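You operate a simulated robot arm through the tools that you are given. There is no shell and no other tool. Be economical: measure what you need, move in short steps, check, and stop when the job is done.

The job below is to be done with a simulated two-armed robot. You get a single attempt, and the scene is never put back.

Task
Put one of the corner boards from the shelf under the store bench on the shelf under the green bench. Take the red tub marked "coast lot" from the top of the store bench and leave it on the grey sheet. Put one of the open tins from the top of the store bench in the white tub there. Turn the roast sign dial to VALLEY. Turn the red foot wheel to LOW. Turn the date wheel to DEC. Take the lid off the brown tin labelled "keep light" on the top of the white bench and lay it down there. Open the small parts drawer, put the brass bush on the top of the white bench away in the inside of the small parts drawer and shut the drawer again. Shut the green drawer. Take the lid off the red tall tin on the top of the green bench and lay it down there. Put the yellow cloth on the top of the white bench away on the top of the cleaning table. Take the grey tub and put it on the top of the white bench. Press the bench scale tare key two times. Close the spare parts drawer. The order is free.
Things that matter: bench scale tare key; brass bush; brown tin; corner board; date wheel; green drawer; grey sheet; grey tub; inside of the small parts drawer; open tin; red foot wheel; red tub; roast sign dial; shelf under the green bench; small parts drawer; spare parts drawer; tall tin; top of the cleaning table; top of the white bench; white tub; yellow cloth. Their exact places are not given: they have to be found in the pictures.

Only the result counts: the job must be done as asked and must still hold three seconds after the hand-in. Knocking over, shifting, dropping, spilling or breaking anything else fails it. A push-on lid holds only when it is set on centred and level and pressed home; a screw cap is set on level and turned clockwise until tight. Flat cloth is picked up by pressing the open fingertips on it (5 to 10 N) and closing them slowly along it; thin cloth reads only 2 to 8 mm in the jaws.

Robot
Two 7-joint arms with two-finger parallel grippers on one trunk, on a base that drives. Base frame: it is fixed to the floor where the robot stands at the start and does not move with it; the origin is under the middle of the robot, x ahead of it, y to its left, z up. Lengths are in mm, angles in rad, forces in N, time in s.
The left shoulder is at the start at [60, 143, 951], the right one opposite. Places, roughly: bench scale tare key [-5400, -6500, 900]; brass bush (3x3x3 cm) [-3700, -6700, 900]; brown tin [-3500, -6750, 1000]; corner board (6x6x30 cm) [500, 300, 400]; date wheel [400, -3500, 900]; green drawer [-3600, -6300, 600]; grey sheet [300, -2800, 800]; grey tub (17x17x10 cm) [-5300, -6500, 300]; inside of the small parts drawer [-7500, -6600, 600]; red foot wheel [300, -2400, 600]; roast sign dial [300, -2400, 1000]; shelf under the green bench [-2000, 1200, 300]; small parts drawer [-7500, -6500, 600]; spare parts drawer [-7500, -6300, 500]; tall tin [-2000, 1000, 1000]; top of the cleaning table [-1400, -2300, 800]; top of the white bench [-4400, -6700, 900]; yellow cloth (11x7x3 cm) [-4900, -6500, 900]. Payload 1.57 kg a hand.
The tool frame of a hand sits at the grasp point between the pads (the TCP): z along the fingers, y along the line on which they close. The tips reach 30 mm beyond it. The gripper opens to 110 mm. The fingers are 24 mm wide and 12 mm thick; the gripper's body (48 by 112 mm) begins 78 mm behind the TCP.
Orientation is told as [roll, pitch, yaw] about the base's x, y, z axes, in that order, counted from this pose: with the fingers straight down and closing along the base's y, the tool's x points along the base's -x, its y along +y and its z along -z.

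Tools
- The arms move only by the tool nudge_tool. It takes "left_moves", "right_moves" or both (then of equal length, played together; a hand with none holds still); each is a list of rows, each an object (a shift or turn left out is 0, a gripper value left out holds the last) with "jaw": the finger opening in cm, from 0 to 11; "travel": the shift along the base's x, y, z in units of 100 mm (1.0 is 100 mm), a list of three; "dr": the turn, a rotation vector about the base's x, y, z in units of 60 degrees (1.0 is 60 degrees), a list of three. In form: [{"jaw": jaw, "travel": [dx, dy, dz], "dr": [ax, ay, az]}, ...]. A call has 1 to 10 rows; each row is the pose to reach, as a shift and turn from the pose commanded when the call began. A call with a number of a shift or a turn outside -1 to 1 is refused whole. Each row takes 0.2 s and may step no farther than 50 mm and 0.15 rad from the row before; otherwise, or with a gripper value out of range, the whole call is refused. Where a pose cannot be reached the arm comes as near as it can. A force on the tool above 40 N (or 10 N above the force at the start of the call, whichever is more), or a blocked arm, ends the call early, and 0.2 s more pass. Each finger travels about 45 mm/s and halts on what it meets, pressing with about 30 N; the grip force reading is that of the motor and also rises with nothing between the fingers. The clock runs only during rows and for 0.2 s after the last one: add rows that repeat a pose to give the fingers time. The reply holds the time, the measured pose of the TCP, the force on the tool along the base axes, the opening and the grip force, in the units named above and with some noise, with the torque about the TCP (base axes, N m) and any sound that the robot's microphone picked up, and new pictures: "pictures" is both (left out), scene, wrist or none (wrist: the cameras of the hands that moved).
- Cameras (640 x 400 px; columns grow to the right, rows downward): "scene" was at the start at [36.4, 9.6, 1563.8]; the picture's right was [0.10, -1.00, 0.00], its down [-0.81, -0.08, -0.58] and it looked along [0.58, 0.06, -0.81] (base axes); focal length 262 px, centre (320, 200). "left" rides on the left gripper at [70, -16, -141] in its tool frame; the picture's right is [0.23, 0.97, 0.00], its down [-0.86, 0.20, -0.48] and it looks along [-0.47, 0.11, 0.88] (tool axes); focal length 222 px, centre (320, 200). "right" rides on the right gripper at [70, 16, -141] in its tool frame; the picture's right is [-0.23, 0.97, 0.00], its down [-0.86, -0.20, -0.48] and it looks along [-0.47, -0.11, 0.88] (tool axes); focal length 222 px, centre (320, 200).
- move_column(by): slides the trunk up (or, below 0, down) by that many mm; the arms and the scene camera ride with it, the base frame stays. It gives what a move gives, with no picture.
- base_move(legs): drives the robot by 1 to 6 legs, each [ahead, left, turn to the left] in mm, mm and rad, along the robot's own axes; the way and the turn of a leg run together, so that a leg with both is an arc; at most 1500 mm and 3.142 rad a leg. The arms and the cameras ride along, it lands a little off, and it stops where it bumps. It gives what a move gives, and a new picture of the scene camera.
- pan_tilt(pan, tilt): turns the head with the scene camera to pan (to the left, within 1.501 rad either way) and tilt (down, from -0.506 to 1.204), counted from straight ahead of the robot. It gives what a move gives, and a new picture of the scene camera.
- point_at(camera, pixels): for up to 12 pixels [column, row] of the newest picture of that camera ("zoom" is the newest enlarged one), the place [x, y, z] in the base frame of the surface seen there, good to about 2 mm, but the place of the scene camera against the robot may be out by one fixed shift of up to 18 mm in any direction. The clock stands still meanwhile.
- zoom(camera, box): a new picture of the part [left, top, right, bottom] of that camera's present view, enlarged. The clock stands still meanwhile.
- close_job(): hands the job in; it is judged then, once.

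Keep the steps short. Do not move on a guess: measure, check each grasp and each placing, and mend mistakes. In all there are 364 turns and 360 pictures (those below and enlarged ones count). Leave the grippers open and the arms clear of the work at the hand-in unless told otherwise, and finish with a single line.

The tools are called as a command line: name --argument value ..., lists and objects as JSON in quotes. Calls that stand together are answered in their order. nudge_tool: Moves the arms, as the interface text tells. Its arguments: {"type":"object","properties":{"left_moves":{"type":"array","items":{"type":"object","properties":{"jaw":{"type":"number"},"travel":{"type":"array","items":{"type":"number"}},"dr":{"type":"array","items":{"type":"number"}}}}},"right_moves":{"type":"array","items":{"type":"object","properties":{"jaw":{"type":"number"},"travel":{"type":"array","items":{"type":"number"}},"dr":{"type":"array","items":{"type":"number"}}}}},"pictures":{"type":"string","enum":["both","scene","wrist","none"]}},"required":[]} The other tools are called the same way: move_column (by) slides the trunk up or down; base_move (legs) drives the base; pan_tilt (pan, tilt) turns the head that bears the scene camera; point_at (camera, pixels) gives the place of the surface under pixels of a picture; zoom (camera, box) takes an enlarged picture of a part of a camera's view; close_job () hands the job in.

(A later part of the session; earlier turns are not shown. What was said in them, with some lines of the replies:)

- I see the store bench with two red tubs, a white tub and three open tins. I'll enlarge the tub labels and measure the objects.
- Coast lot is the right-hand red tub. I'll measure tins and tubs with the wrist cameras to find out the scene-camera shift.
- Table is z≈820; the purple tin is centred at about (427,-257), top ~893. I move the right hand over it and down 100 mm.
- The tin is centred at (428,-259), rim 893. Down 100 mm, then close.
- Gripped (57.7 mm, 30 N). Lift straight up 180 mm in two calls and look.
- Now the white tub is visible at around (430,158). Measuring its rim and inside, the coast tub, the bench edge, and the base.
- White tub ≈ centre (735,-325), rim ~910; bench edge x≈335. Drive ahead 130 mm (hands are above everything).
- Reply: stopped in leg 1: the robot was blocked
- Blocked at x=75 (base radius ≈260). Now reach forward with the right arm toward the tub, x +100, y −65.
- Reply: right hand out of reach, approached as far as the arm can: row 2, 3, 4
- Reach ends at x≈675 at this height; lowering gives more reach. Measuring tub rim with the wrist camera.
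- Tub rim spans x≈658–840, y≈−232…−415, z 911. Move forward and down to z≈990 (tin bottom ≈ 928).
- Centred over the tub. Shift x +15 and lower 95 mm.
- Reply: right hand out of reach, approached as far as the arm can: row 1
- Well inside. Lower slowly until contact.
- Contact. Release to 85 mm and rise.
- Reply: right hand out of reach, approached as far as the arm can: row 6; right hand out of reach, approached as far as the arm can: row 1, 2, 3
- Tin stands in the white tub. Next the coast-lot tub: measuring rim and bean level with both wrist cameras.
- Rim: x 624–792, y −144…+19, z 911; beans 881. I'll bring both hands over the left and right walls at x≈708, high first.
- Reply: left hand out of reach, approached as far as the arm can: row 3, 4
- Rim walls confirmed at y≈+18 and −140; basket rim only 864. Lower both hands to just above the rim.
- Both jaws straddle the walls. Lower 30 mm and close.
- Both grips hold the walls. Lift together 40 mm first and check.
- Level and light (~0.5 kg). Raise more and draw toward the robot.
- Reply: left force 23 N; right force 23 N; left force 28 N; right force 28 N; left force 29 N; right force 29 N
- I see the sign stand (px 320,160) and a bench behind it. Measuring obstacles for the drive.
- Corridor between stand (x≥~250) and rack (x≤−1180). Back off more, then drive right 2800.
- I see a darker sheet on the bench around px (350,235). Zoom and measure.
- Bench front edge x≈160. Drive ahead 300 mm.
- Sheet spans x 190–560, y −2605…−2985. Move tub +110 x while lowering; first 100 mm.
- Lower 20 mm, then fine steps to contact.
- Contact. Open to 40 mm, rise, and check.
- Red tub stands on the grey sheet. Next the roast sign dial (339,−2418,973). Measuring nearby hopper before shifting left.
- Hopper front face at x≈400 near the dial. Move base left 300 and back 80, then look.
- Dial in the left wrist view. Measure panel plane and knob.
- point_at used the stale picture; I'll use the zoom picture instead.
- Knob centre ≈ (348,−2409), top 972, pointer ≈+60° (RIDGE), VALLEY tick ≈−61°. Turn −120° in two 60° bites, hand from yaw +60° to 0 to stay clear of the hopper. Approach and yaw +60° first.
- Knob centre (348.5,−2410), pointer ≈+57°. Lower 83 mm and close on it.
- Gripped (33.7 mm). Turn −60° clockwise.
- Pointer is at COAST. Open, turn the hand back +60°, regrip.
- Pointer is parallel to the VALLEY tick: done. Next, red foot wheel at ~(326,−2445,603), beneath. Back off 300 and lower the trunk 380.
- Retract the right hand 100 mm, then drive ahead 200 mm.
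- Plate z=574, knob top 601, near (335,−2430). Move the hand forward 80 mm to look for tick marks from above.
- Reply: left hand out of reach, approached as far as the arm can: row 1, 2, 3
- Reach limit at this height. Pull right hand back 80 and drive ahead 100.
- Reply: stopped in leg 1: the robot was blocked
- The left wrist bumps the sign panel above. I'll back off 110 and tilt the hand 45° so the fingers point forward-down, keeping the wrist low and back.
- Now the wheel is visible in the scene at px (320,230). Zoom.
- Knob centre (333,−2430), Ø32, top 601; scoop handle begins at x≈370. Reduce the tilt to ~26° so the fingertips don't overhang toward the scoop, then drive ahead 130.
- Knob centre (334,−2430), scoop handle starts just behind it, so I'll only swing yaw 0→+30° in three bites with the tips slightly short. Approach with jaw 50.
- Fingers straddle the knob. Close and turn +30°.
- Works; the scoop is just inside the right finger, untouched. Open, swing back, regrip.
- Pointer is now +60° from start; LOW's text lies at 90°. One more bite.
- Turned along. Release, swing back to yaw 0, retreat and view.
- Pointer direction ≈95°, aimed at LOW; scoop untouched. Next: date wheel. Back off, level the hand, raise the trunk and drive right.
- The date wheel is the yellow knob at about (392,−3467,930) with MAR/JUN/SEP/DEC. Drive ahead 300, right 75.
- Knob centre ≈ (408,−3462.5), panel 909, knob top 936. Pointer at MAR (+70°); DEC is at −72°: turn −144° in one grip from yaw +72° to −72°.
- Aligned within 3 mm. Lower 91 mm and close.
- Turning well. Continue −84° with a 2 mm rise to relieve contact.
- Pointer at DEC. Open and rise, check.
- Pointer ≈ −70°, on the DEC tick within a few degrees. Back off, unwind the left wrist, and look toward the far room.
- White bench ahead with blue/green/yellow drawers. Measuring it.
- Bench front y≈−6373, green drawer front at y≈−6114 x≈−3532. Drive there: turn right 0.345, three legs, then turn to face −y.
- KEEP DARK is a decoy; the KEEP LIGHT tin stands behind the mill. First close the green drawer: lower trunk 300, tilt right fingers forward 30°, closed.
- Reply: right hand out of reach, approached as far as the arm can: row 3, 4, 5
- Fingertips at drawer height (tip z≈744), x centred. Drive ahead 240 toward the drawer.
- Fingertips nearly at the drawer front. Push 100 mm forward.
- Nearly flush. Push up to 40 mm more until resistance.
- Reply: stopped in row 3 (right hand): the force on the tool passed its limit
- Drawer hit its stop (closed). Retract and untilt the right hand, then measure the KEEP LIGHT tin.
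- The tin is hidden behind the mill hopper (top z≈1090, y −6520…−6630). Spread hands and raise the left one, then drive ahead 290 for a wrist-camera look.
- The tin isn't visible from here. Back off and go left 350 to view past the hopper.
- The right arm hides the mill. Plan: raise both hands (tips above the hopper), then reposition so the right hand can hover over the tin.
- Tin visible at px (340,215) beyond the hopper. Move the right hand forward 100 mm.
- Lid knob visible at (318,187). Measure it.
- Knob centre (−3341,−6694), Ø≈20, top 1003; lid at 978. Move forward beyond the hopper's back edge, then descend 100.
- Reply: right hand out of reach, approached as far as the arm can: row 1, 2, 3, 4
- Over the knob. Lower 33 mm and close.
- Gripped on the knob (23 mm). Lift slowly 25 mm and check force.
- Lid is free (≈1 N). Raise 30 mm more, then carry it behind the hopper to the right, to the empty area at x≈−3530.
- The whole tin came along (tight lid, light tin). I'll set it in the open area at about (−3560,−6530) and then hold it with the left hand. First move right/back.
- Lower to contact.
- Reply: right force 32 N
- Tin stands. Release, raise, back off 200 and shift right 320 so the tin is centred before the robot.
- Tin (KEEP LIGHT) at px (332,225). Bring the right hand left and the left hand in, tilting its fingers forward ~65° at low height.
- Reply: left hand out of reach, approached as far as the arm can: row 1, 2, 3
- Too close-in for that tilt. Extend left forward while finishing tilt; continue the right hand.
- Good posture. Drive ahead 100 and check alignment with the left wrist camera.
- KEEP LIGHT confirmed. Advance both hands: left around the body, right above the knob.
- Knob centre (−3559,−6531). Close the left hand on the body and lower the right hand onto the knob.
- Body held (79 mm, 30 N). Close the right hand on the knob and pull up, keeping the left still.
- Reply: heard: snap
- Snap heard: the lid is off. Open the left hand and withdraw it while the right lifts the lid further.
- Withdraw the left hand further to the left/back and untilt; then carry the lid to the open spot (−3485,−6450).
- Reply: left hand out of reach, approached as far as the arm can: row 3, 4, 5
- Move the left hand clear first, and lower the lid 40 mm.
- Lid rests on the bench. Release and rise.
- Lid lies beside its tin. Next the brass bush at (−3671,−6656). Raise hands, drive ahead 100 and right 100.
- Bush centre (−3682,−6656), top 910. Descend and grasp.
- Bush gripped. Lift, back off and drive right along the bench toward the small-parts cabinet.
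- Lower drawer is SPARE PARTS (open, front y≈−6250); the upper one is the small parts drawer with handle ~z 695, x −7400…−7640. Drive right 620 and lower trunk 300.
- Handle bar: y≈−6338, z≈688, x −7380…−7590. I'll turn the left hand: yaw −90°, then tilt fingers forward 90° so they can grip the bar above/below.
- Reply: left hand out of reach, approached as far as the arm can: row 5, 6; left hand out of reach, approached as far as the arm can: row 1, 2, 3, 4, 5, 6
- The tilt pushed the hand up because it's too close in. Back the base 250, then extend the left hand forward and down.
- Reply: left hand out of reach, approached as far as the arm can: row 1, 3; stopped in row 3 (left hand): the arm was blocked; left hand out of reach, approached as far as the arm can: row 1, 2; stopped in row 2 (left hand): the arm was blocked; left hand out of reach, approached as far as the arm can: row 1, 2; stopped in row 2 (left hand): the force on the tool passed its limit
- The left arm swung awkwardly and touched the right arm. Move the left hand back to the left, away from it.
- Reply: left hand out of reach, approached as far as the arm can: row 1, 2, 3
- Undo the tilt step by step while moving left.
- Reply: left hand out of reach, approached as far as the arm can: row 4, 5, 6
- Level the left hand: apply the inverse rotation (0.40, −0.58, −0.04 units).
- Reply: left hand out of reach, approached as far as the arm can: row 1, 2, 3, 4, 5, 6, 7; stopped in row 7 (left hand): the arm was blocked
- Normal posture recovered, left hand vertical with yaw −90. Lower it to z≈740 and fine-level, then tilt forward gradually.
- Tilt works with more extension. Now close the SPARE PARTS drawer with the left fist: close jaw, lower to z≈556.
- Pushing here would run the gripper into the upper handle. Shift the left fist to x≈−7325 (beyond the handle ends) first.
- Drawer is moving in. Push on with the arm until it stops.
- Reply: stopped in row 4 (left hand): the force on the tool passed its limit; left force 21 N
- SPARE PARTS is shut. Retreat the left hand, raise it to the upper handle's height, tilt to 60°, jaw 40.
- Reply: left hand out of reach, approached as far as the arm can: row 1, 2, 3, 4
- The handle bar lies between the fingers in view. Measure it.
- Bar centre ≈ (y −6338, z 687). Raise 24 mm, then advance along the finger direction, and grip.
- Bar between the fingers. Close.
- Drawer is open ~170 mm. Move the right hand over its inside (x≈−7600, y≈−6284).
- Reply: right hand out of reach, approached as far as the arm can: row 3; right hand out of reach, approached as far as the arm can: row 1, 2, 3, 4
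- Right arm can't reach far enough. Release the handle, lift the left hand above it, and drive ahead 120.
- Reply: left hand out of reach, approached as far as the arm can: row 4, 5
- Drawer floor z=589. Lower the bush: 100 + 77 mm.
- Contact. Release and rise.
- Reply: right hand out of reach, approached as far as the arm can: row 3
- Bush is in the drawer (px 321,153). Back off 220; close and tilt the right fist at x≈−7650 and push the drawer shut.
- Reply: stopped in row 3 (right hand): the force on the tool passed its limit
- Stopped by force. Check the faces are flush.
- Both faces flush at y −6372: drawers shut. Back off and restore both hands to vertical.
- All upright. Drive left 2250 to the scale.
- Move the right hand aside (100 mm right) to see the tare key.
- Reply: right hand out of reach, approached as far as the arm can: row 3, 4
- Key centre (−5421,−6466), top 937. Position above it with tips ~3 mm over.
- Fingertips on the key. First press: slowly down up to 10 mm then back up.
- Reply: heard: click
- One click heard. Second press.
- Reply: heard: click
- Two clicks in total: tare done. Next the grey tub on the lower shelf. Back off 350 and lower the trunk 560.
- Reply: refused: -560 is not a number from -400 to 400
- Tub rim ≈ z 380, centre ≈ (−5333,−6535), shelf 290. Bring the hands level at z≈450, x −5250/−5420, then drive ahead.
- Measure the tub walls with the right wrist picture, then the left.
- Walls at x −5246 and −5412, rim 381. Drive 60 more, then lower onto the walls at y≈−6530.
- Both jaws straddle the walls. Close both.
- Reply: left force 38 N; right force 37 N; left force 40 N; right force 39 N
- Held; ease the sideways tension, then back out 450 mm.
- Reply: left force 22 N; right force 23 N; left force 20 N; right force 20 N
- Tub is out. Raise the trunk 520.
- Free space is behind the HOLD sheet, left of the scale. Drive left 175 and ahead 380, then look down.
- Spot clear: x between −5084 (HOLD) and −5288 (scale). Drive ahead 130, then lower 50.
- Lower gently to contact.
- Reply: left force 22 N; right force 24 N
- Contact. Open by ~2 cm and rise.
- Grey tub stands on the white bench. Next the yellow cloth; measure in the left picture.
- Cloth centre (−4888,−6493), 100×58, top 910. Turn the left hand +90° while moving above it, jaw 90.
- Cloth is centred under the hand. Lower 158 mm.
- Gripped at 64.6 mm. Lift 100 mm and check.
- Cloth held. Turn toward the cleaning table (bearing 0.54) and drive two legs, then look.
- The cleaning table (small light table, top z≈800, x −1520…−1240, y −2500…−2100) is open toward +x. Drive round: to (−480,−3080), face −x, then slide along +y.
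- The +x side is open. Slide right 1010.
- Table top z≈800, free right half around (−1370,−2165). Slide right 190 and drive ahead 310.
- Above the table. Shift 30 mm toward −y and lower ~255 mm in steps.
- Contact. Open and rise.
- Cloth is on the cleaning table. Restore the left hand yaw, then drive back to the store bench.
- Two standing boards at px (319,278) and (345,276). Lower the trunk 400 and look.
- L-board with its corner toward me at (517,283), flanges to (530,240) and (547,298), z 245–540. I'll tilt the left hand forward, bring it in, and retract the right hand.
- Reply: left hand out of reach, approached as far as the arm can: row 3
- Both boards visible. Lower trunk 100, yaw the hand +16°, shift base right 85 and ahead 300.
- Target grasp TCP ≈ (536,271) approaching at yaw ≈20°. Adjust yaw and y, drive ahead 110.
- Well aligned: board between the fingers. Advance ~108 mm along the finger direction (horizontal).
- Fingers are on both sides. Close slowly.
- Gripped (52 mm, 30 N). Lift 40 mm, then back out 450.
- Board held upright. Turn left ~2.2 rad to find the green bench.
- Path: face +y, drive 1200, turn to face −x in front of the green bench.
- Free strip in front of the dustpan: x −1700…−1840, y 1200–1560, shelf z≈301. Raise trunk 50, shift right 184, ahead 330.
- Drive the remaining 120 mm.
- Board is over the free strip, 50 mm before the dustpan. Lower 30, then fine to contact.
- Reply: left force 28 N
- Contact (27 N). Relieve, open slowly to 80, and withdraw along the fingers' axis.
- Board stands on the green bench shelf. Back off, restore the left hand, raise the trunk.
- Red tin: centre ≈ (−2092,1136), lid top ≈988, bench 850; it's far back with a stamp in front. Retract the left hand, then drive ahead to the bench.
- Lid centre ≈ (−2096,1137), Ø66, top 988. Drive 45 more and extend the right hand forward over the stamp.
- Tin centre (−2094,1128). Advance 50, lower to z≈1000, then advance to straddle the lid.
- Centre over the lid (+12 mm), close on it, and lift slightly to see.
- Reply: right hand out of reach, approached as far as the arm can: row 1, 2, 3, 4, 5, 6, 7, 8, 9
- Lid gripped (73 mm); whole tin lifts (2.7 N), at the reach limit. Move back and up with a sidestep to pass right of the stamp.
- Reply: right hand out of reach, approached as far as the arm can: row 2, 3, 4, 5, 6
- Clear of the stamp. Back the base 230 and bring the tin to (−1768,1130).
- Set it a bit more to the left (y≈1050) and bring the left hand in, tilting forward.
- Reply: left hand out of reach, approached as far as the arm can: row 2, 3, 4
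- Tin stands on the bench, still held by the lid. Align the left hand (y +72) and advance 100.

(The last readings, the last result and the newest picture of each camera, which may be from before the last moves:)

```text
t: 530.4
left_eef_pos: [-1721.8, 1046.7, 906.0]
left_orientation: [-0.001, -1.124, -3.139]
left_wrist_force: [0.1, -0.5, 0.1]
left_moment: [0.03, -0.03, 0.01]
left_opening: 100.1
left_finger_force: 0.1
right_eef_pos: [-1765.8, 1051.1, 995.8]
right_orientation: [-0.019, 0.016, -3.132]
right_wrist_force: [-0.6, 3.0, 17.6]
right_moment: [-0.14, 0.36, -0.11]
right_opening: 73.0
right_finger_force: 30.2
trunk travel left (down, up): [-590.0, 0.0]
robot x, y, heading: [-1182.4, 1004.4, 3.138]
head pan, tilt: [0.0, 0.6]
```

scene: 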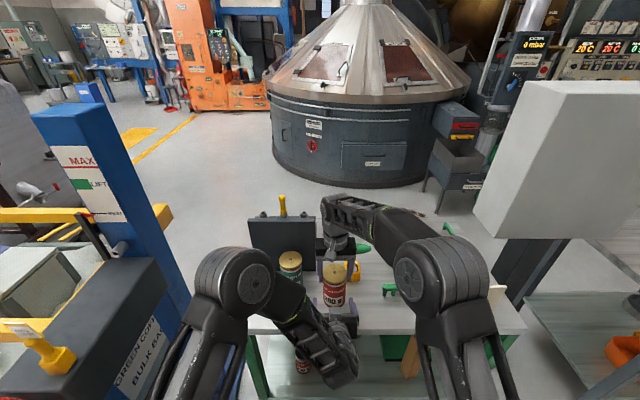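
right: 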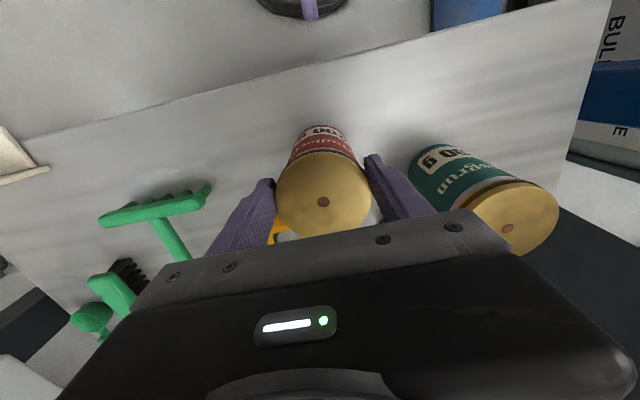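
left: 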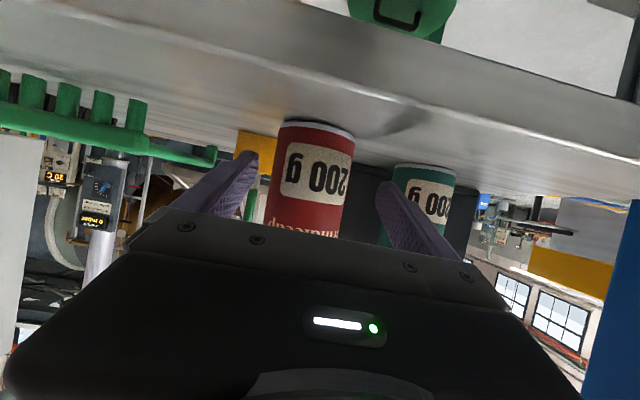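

Aligned. Advance 48 mm and close on the body.

nudge_tool --left_moves '[{"travel": [-0.25, 0.02, 0]}, {"travel": [-0.48, 0.03, 0]}, {"travel": [-0.48, 0.03, 0]}, {"jaw": 8, "travel": [-0.48, 0.03, 0]}, {"jaw": 6.5, "travel": [-0.48, 0.03, 0]}, {"jaw": 5.5, "travel": [-0.48, 0.03, 0]}, {"jaw": 5.5, "travel": [-0.48, 0.03, 0]}]' --pictures "wrist"

```text
t: 532.0
left_eef_pos: [-1768.0, 1053.4, 906.7]
left_orientation: [0.0, -1.124, -3.141]
left_wrist_force: [0.6, 6.7, 0.2]
left_moment: [0.03, 0.12, 0.11]
left_opening: 69.6
left_finger_force: 19.9
right_eef_pos: [-1764.9, 1051.9, 996.0]
right_orientation: [-0.015, 0.017, -3.132]
right_wrist_force: [-2.0, 0.0, 21.6]
right_moment: [-0.21, 0.31, -0.12]
right_opening: 73.0
right_finger_force: 29.8
trunk travel left (down, up): [-590.0, 0.0]
robot x, y, heading: [-1189.7, 1003.9, 3.144]
head pan, tilt: [0.0, 0.6]
```

left: 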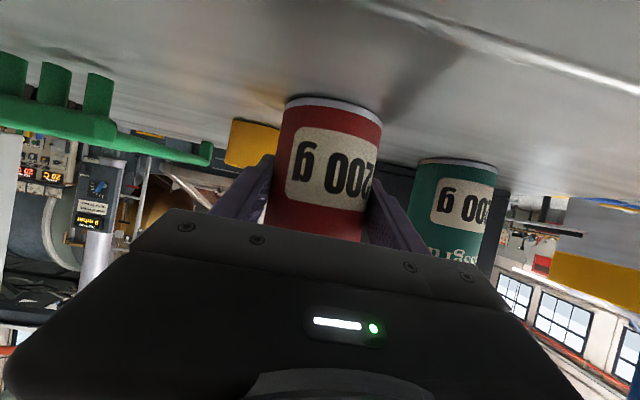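

Body held (69.6 mm). Pull the lid up with the right hand.

nudge_tool --left_moves '[{"jaw": 5.5}, {"jaw": 5.5}, {"jaw": 5.5}, {"jaw": 5.5}, {"jaw": 5.5}, {"jaw": 5.5}, {"jaw": 5.5}]' --right_moves '[{}, {"travel": [0, 0, 0.05]}, {"travel": [0, 0, 0.1]}, {"travel": [0, 0, 0.16]}, {"travel": [0, 0, 0.25]}, {"travel": [0, 0, 0.35]}, {"travel": [0, 0, 0.45]}]' --pictures "both"

```text
t: 533.5
left_eef_pos: [-1770.2, 1050.2, 906.3]
left_orientation: [0.0, -1.125, -3.139]
left_wrist_force: [-0.8, -1.5, 2.7]
left_moment: [-0.11, -0.12, -0.04]
left_opening: 68.7
left_finger_force: 19.6
right_eef_pos: [-1764.8, 1050.6, 1038.7]
right_orientation: [-0.018, 0.019, -3.131]
right_wrist_force: [0.0, -0.5, -0.3]
right_moment: [0.03, -0.01, 0.05]
right_opening: 73.1
right_finger_force: 30.4
trunk travel left (down, up): [-590.0, 0.0]
robot x, y, heading: [-1187.4, 1005.2, 3.135]
head pan, tilt: [0.0, 0.6]
heard: snap
```

scene: 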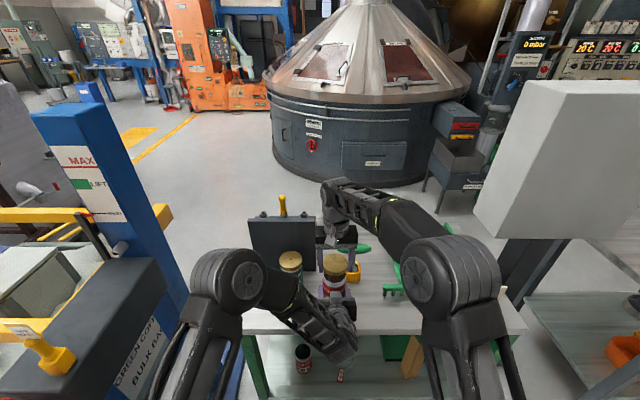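
right: 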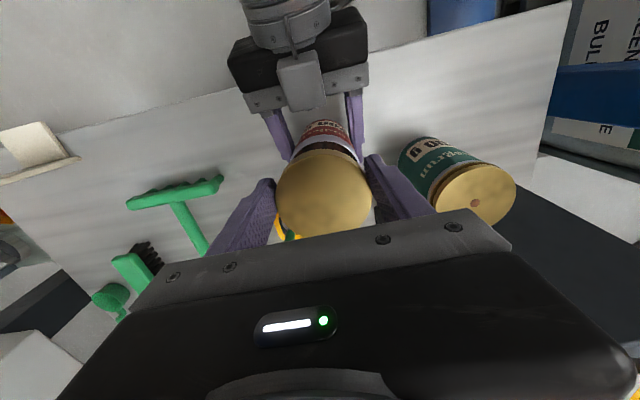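
left: 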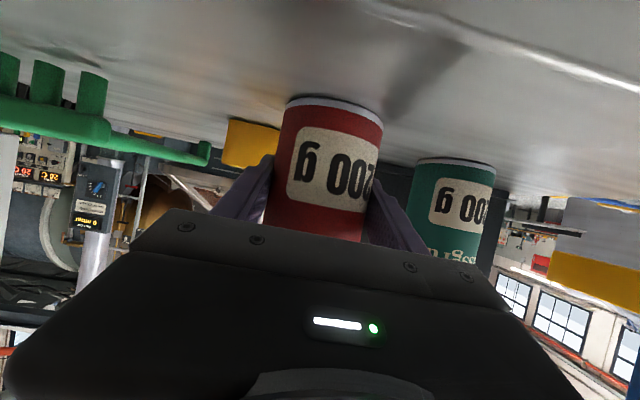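

Snap: lid is off. Release and withdraw the left hand; raise the lid a bit.

nudge_tool --left_moves '[{"jaw": 8}, {"jaw": 10}, {"jaw": 10}, {"travel": [0.3, 0, 0]}, {"travel": [0.65, 0, 0]}, {"travel": [1.0, 0, 0]}]' --right_moves '[{"travel": [0, 0, 0.1]}, {"travel": [0, 0, 0.3]}, {"travel": [0, 0.2, 0.3]}, {"travel": [0, 0.5, 0.3]}, {"travel": [0, 0.8, 0.3]}, {"travel": [0, 1.0, 0.3]}]' --pictures "both"

```text
t: 535.0
left_eef_pos: [-1667.2, 1051.2, 905.8]
left_orientation: [0.0, -1.125, -3.14]
left_wrist_force: [-0.5, -0.2, 0.5]
left_moment: [0.02, 0.01, -0.01]
left_opening: 99.8
left_finger_force: 0.1
right_eef_pos: [-1763.6, 1150.6, 1069.1]
right_orientation: [-0.018, 0.02, -3.132]
right_wrist_force: [0.1, 0.5, 0.0]
right_moment: [-0.02, 0.0, -0.02]
right_opening: 72.9
right_finger_force: 29.8
trunk travel left (down, up): [-590.0, 0.0]
robot x, y, heading: [-1182.9, 1004.2, 3.14]
head pan, tilt: [0.0, 0.6]
```

scene: 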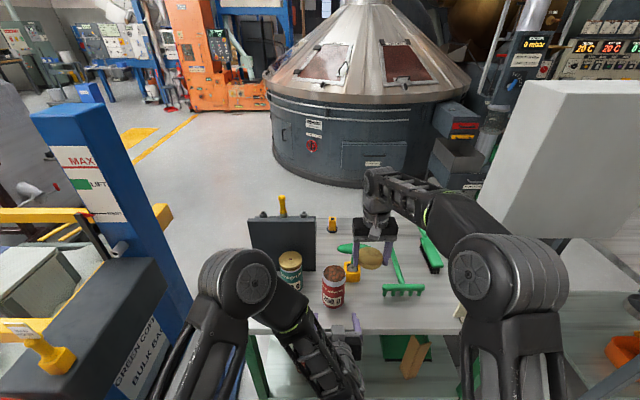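
right: 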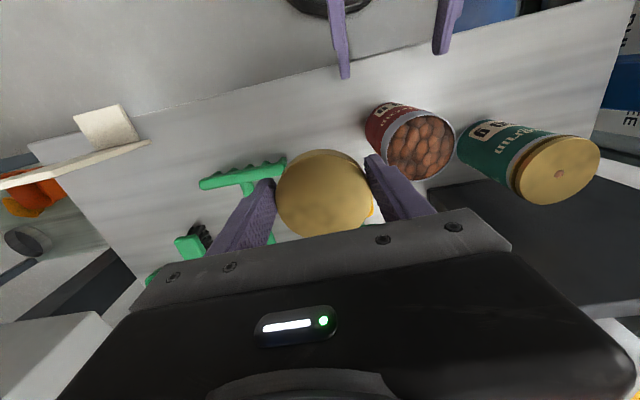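
left: 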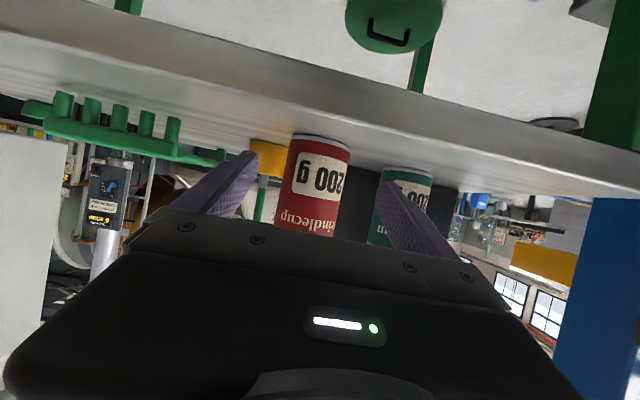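

Tin stands open, upright. Withdraw left further and lower the lid at (−1742,1165).

nudge_tool --left_moves '[{"travel": [0.3, -0.2, 0.1], "dr": [0, -0.1, 0]}, {"travel": [0.45, -0.5, 0.3], "dr": [0, -0.2, 0]}, {"travel": [0.55, -0.8, 0.5], "dr": [0, -0.32, 0]}, {"travel": [0.55, -1.0, 0.7], "dr": [0, -0.44, 0]}, {"travel": [0.55, -1.0, 0.9], "dr": [0, -0.55, 0]}]' --right_moves '[{"travel": [0.15, 0.1, 0]}, {"travel": [0.3, 0.15, -0.1]}, {"travel": [0.3, 0.15, -0.4]}, {"travel": [0.3, 0.15, -0.7]}, {"travel": [0.3, 0.15, -1.0]}]' --pictures "none"

nudge_tool --left_moves '[{"dr": [0, -0.12, 0]}, {"dr": [0, -0.24, 0]}, {"dr": [0, -0.36, 0]}, {"dr": [0, -0.48, 0]}, {"dr": [0, -0.52, 0]}]' --right_moves '[{"travel": [0, 0, -0.3]}, {"travel": [0, 0, -0.6]}, {"travel": [0, 0, -0.8]}, {"travel": [0, 0, -0.87]}, {"travel": [0, 0, -0.87]}]' --pictures "wrist"

```text
t: 536.1
left_eef_pos: [-1614.6, 951.7, 996.1]
left_orientation: [0.0, -0.547, -3.141]
left_wrist_force: [0.7, -0.2, 0.4]
left_moment: [-0.03, -0.02, 0.02]
left_opening: 100.0
left_finger_force: 0.0
right_eef_pos: [-1736.0, 1169.2, 969.4]
right_orientation: [-0.018, 0.019, -3.133]
right_wrist_force: [-0.6, 0.0, 0.0]
right_moment: [-0.02, -0.04, -0.02]
right_opening: 72.9
right_finger_force: 29.6
trunk travel left (down, up): [-590.0, 0.0]
robot x, y, heading: [-1181.4, 1009.3, 3.139]
head pan, tilt: [0.0, 0.6]
```

```text
t: 537.4
left_eef_pos: [-1615.6, 950.9, 997.0]
left_orientation: [0.002, 0.001, -3.14]
left_wrist_force: [1.2, -0.8, 0.1]
left_moment: [0.03, -0.01, 0.04]
left_opening: 100.2
left_finger_force: 0.0
right_eef_pos: [-1735.1, 1166.4, 882.7]
right_orientation: [-0.018, 0.021, -3.133]
right_wrist_force: [-0.2, -0.5, 0.2]
right_moment: [-0.02, 0.0, 0.0]
right_opening: 73.3
right_finger_force: 30.1
trunk travel left (down, up): [-590.0, 0.0]
robot x, y, heading: [-1184.3, 1006.9, 3.14]
head pan, tilt: [0.0, 0.6]
```

right: 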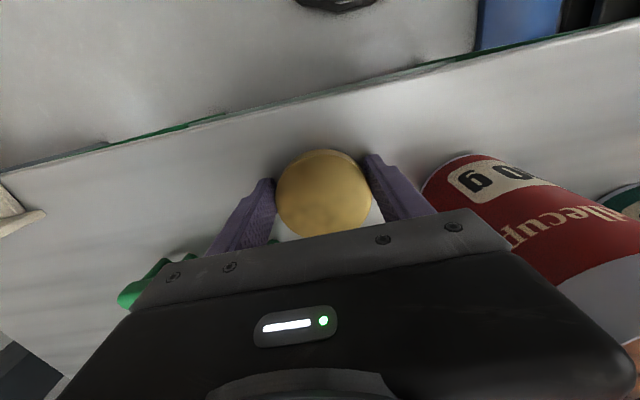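
left: 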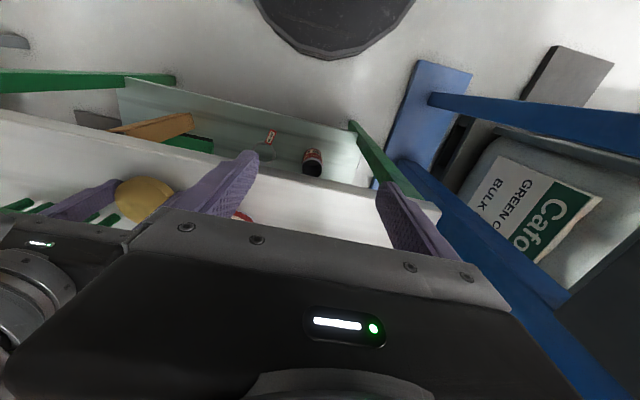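

nudge_tool --right_moves '[{"travel": [0, 0, -0.03]}, {"travel": [0, 0, -0.06]}, {"travel": [0, 0, -0.09]}, {"travel": [0, 0, -0.11]}, {"travel": [0, 0, -0.13]}]' --pictures "none"

```text
t: 538.1
left_eef_pos: [-1613.0, 952.8, 998.6]
left_orientation: [0.001, -0.003, -3.144]
left_wrist_force: [-0.3, 0.6, -0.1]
left_moment: [-0.02, 0.02, 0.0]
left_opening: 100.2
left_finger_force: 0.0
right_eef_pos: [-1735.2, 1166.4, 880.5]
right_orientation: [-0.015, 0.011, -3.132]
right_wrist_force: [12.3, 3.3, 21.8]
right_moment: [-0.86, -0.13, 0.53]
right_opening: 72.9
right_finger_force: 29.9
trunk travel left (down, up): [-590.0, 0.0]
robot x, y, heading: [-1181.8, 1007.2, 3.136]
head pan, tilt: [0.0, 0.6]
stopped in row 3 (right hand): the force on the tool passed its limit (the readings are from after the stop); the commanded pose is now the measured one
```

Contact. Ease 1 mm, open and rise.

nudge_tool --right_moves '[{"travel": [0, 0, 0.005]}, {"jaw": 8, "travel": [0, 0, 0.005]}, {"jaw": 8.6, "travel": [0, 0, 0.005]}, {"jaw": 8.6, "travel": [0, 0, 0.005]}, {"travel": [0, 0, 0.3]}, {"travel": [0, 0, 0.65]}, {"travel": [0, 0, 1.0]}]' --pictures "both"

```text
t: 539.7
left_eef_pos: [-1615.1, 951.6, 996.7]
left_orientation: [0.003, -0.002, -3.141]
left_wrist_force: [-0.2, 0.7, 0.4]
left_moment: [-0.02, 0.02, 0.03]
left_opening: 100.1
left_finger_force: 0.0
right_eef_pos: [-1734.8, 1163.6, 978.7]
right_orientation: [-0.015, 0.011, -3.132]
right_wrist_force: [-0.6, -0.2, 0.7]
right_moment: [-0.02, -0.01, 0.02]
right_opening: 85.9
right_finger_force: 0.2
trunk travel left (down, up): [-590.0, 0.0]
robot x, y, heading: [-1182.7, 1002.9, 3.136]
head pan, tilt: [0.0, 0.6]
```

scene: 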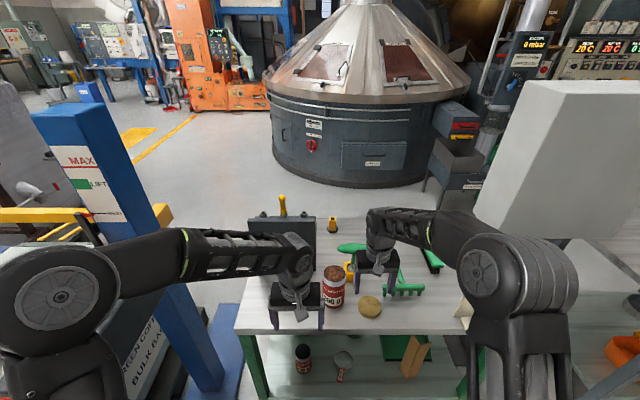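
right: 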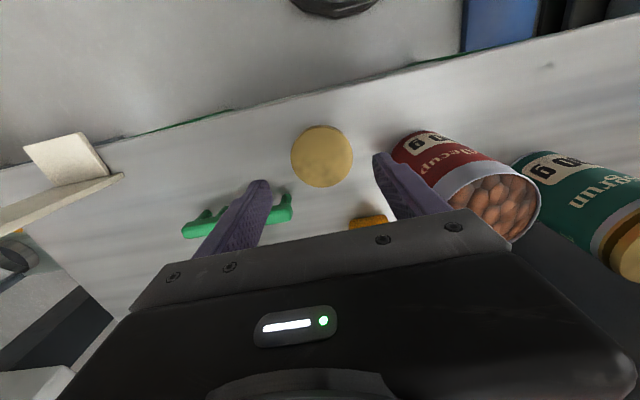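

Lid lies flat beside the open red tin. Everything is done; raise the hands and back clear.

nudge_tool --right_moves '[{"travel": [0, 0, 0.4]}, {"travel": [0, 0, 0.8]}]' --left_moves '[{"travel": [0, 0, 0.3]}, {"travel": [0, 0, 0.6]}]' --pictures "none"

base_move --legs '[[-350, 0, 0]]'

zoom --camera "scene" --box '[200, 130, 460, 330]'

```text
t: 540.3
left_eef_pos: [-1615.4, 951.8, 1058.6]
left_orientation: [0.001, 0.0, -3.142]
left_wrist_force: [-0.1, 1.4, 0.3]
left_moment: [-0.02, -0.02, -0.01]
left_opening: 100.1
left_finger_force: 0.2
right_eef_pos: [-1737.0, 1163.5, 1060.5]
right_orientation: [-0.016, 0.013, -3.134]
right_wrist_force: [-0.3, 0.3, 1.1]
right_moment: [-0.01, -0.04, 0.0]
right_opening: 85.9
right_finger_force: 0.0
trunk travel left (down, up): [-590.0, 0.0]
robot x, y, heading: [-1186.2, 1006.5, 3.137]
head pan, tilt: [0.0, 0.6]
```

```text
t: 542.5
left_eef_pos: [-1267.8, 951.6, 1058.0]
left_orientation: [0.002, -0.002, -3.141]
left_wrist_force: [-0.1, -0.1, -0.3]
left_moment: [-0.03, 0.05, 0.0]
left_opening: 100.0
left_finger_force: 0.1
right_eef_pos: [-1389.4, 1161.3, 1059.7]
right_orientation: [-0.015, 0.013, -3.13]
right_wrist_force: [0.2, -0.2, 0.1]
right_moment: [0.01, 0.02, 0.01]
right_opening: 86.0
right_finger_force: 0.0
trunk travel left (down, up): [-590.0, 0.0]
robot x, y, heading: [-836.0, 1007.6, 3.145]
head pan, tilt: [0.0, 0.6]
```

scene: 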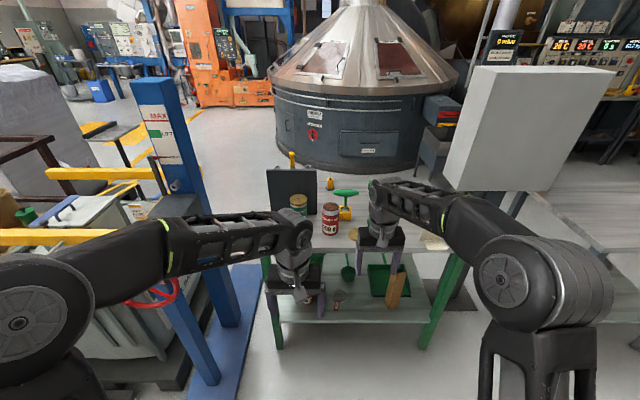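

```text
2.00 times, centred on (330, 230) of scene
```

zoom: 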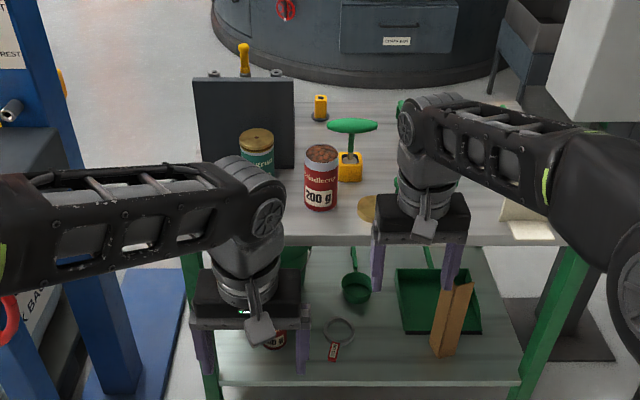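

The open tin, its lid and the standing board all look right, and both arms are clear with the grippers open. Handing in.

close_job

```text
The job is handed in.
```

I finished every item on the list and handed the job in; no verdict came back, and the date wheel and red foot wheel sit within about 5° of DEC and LOW by measurement.
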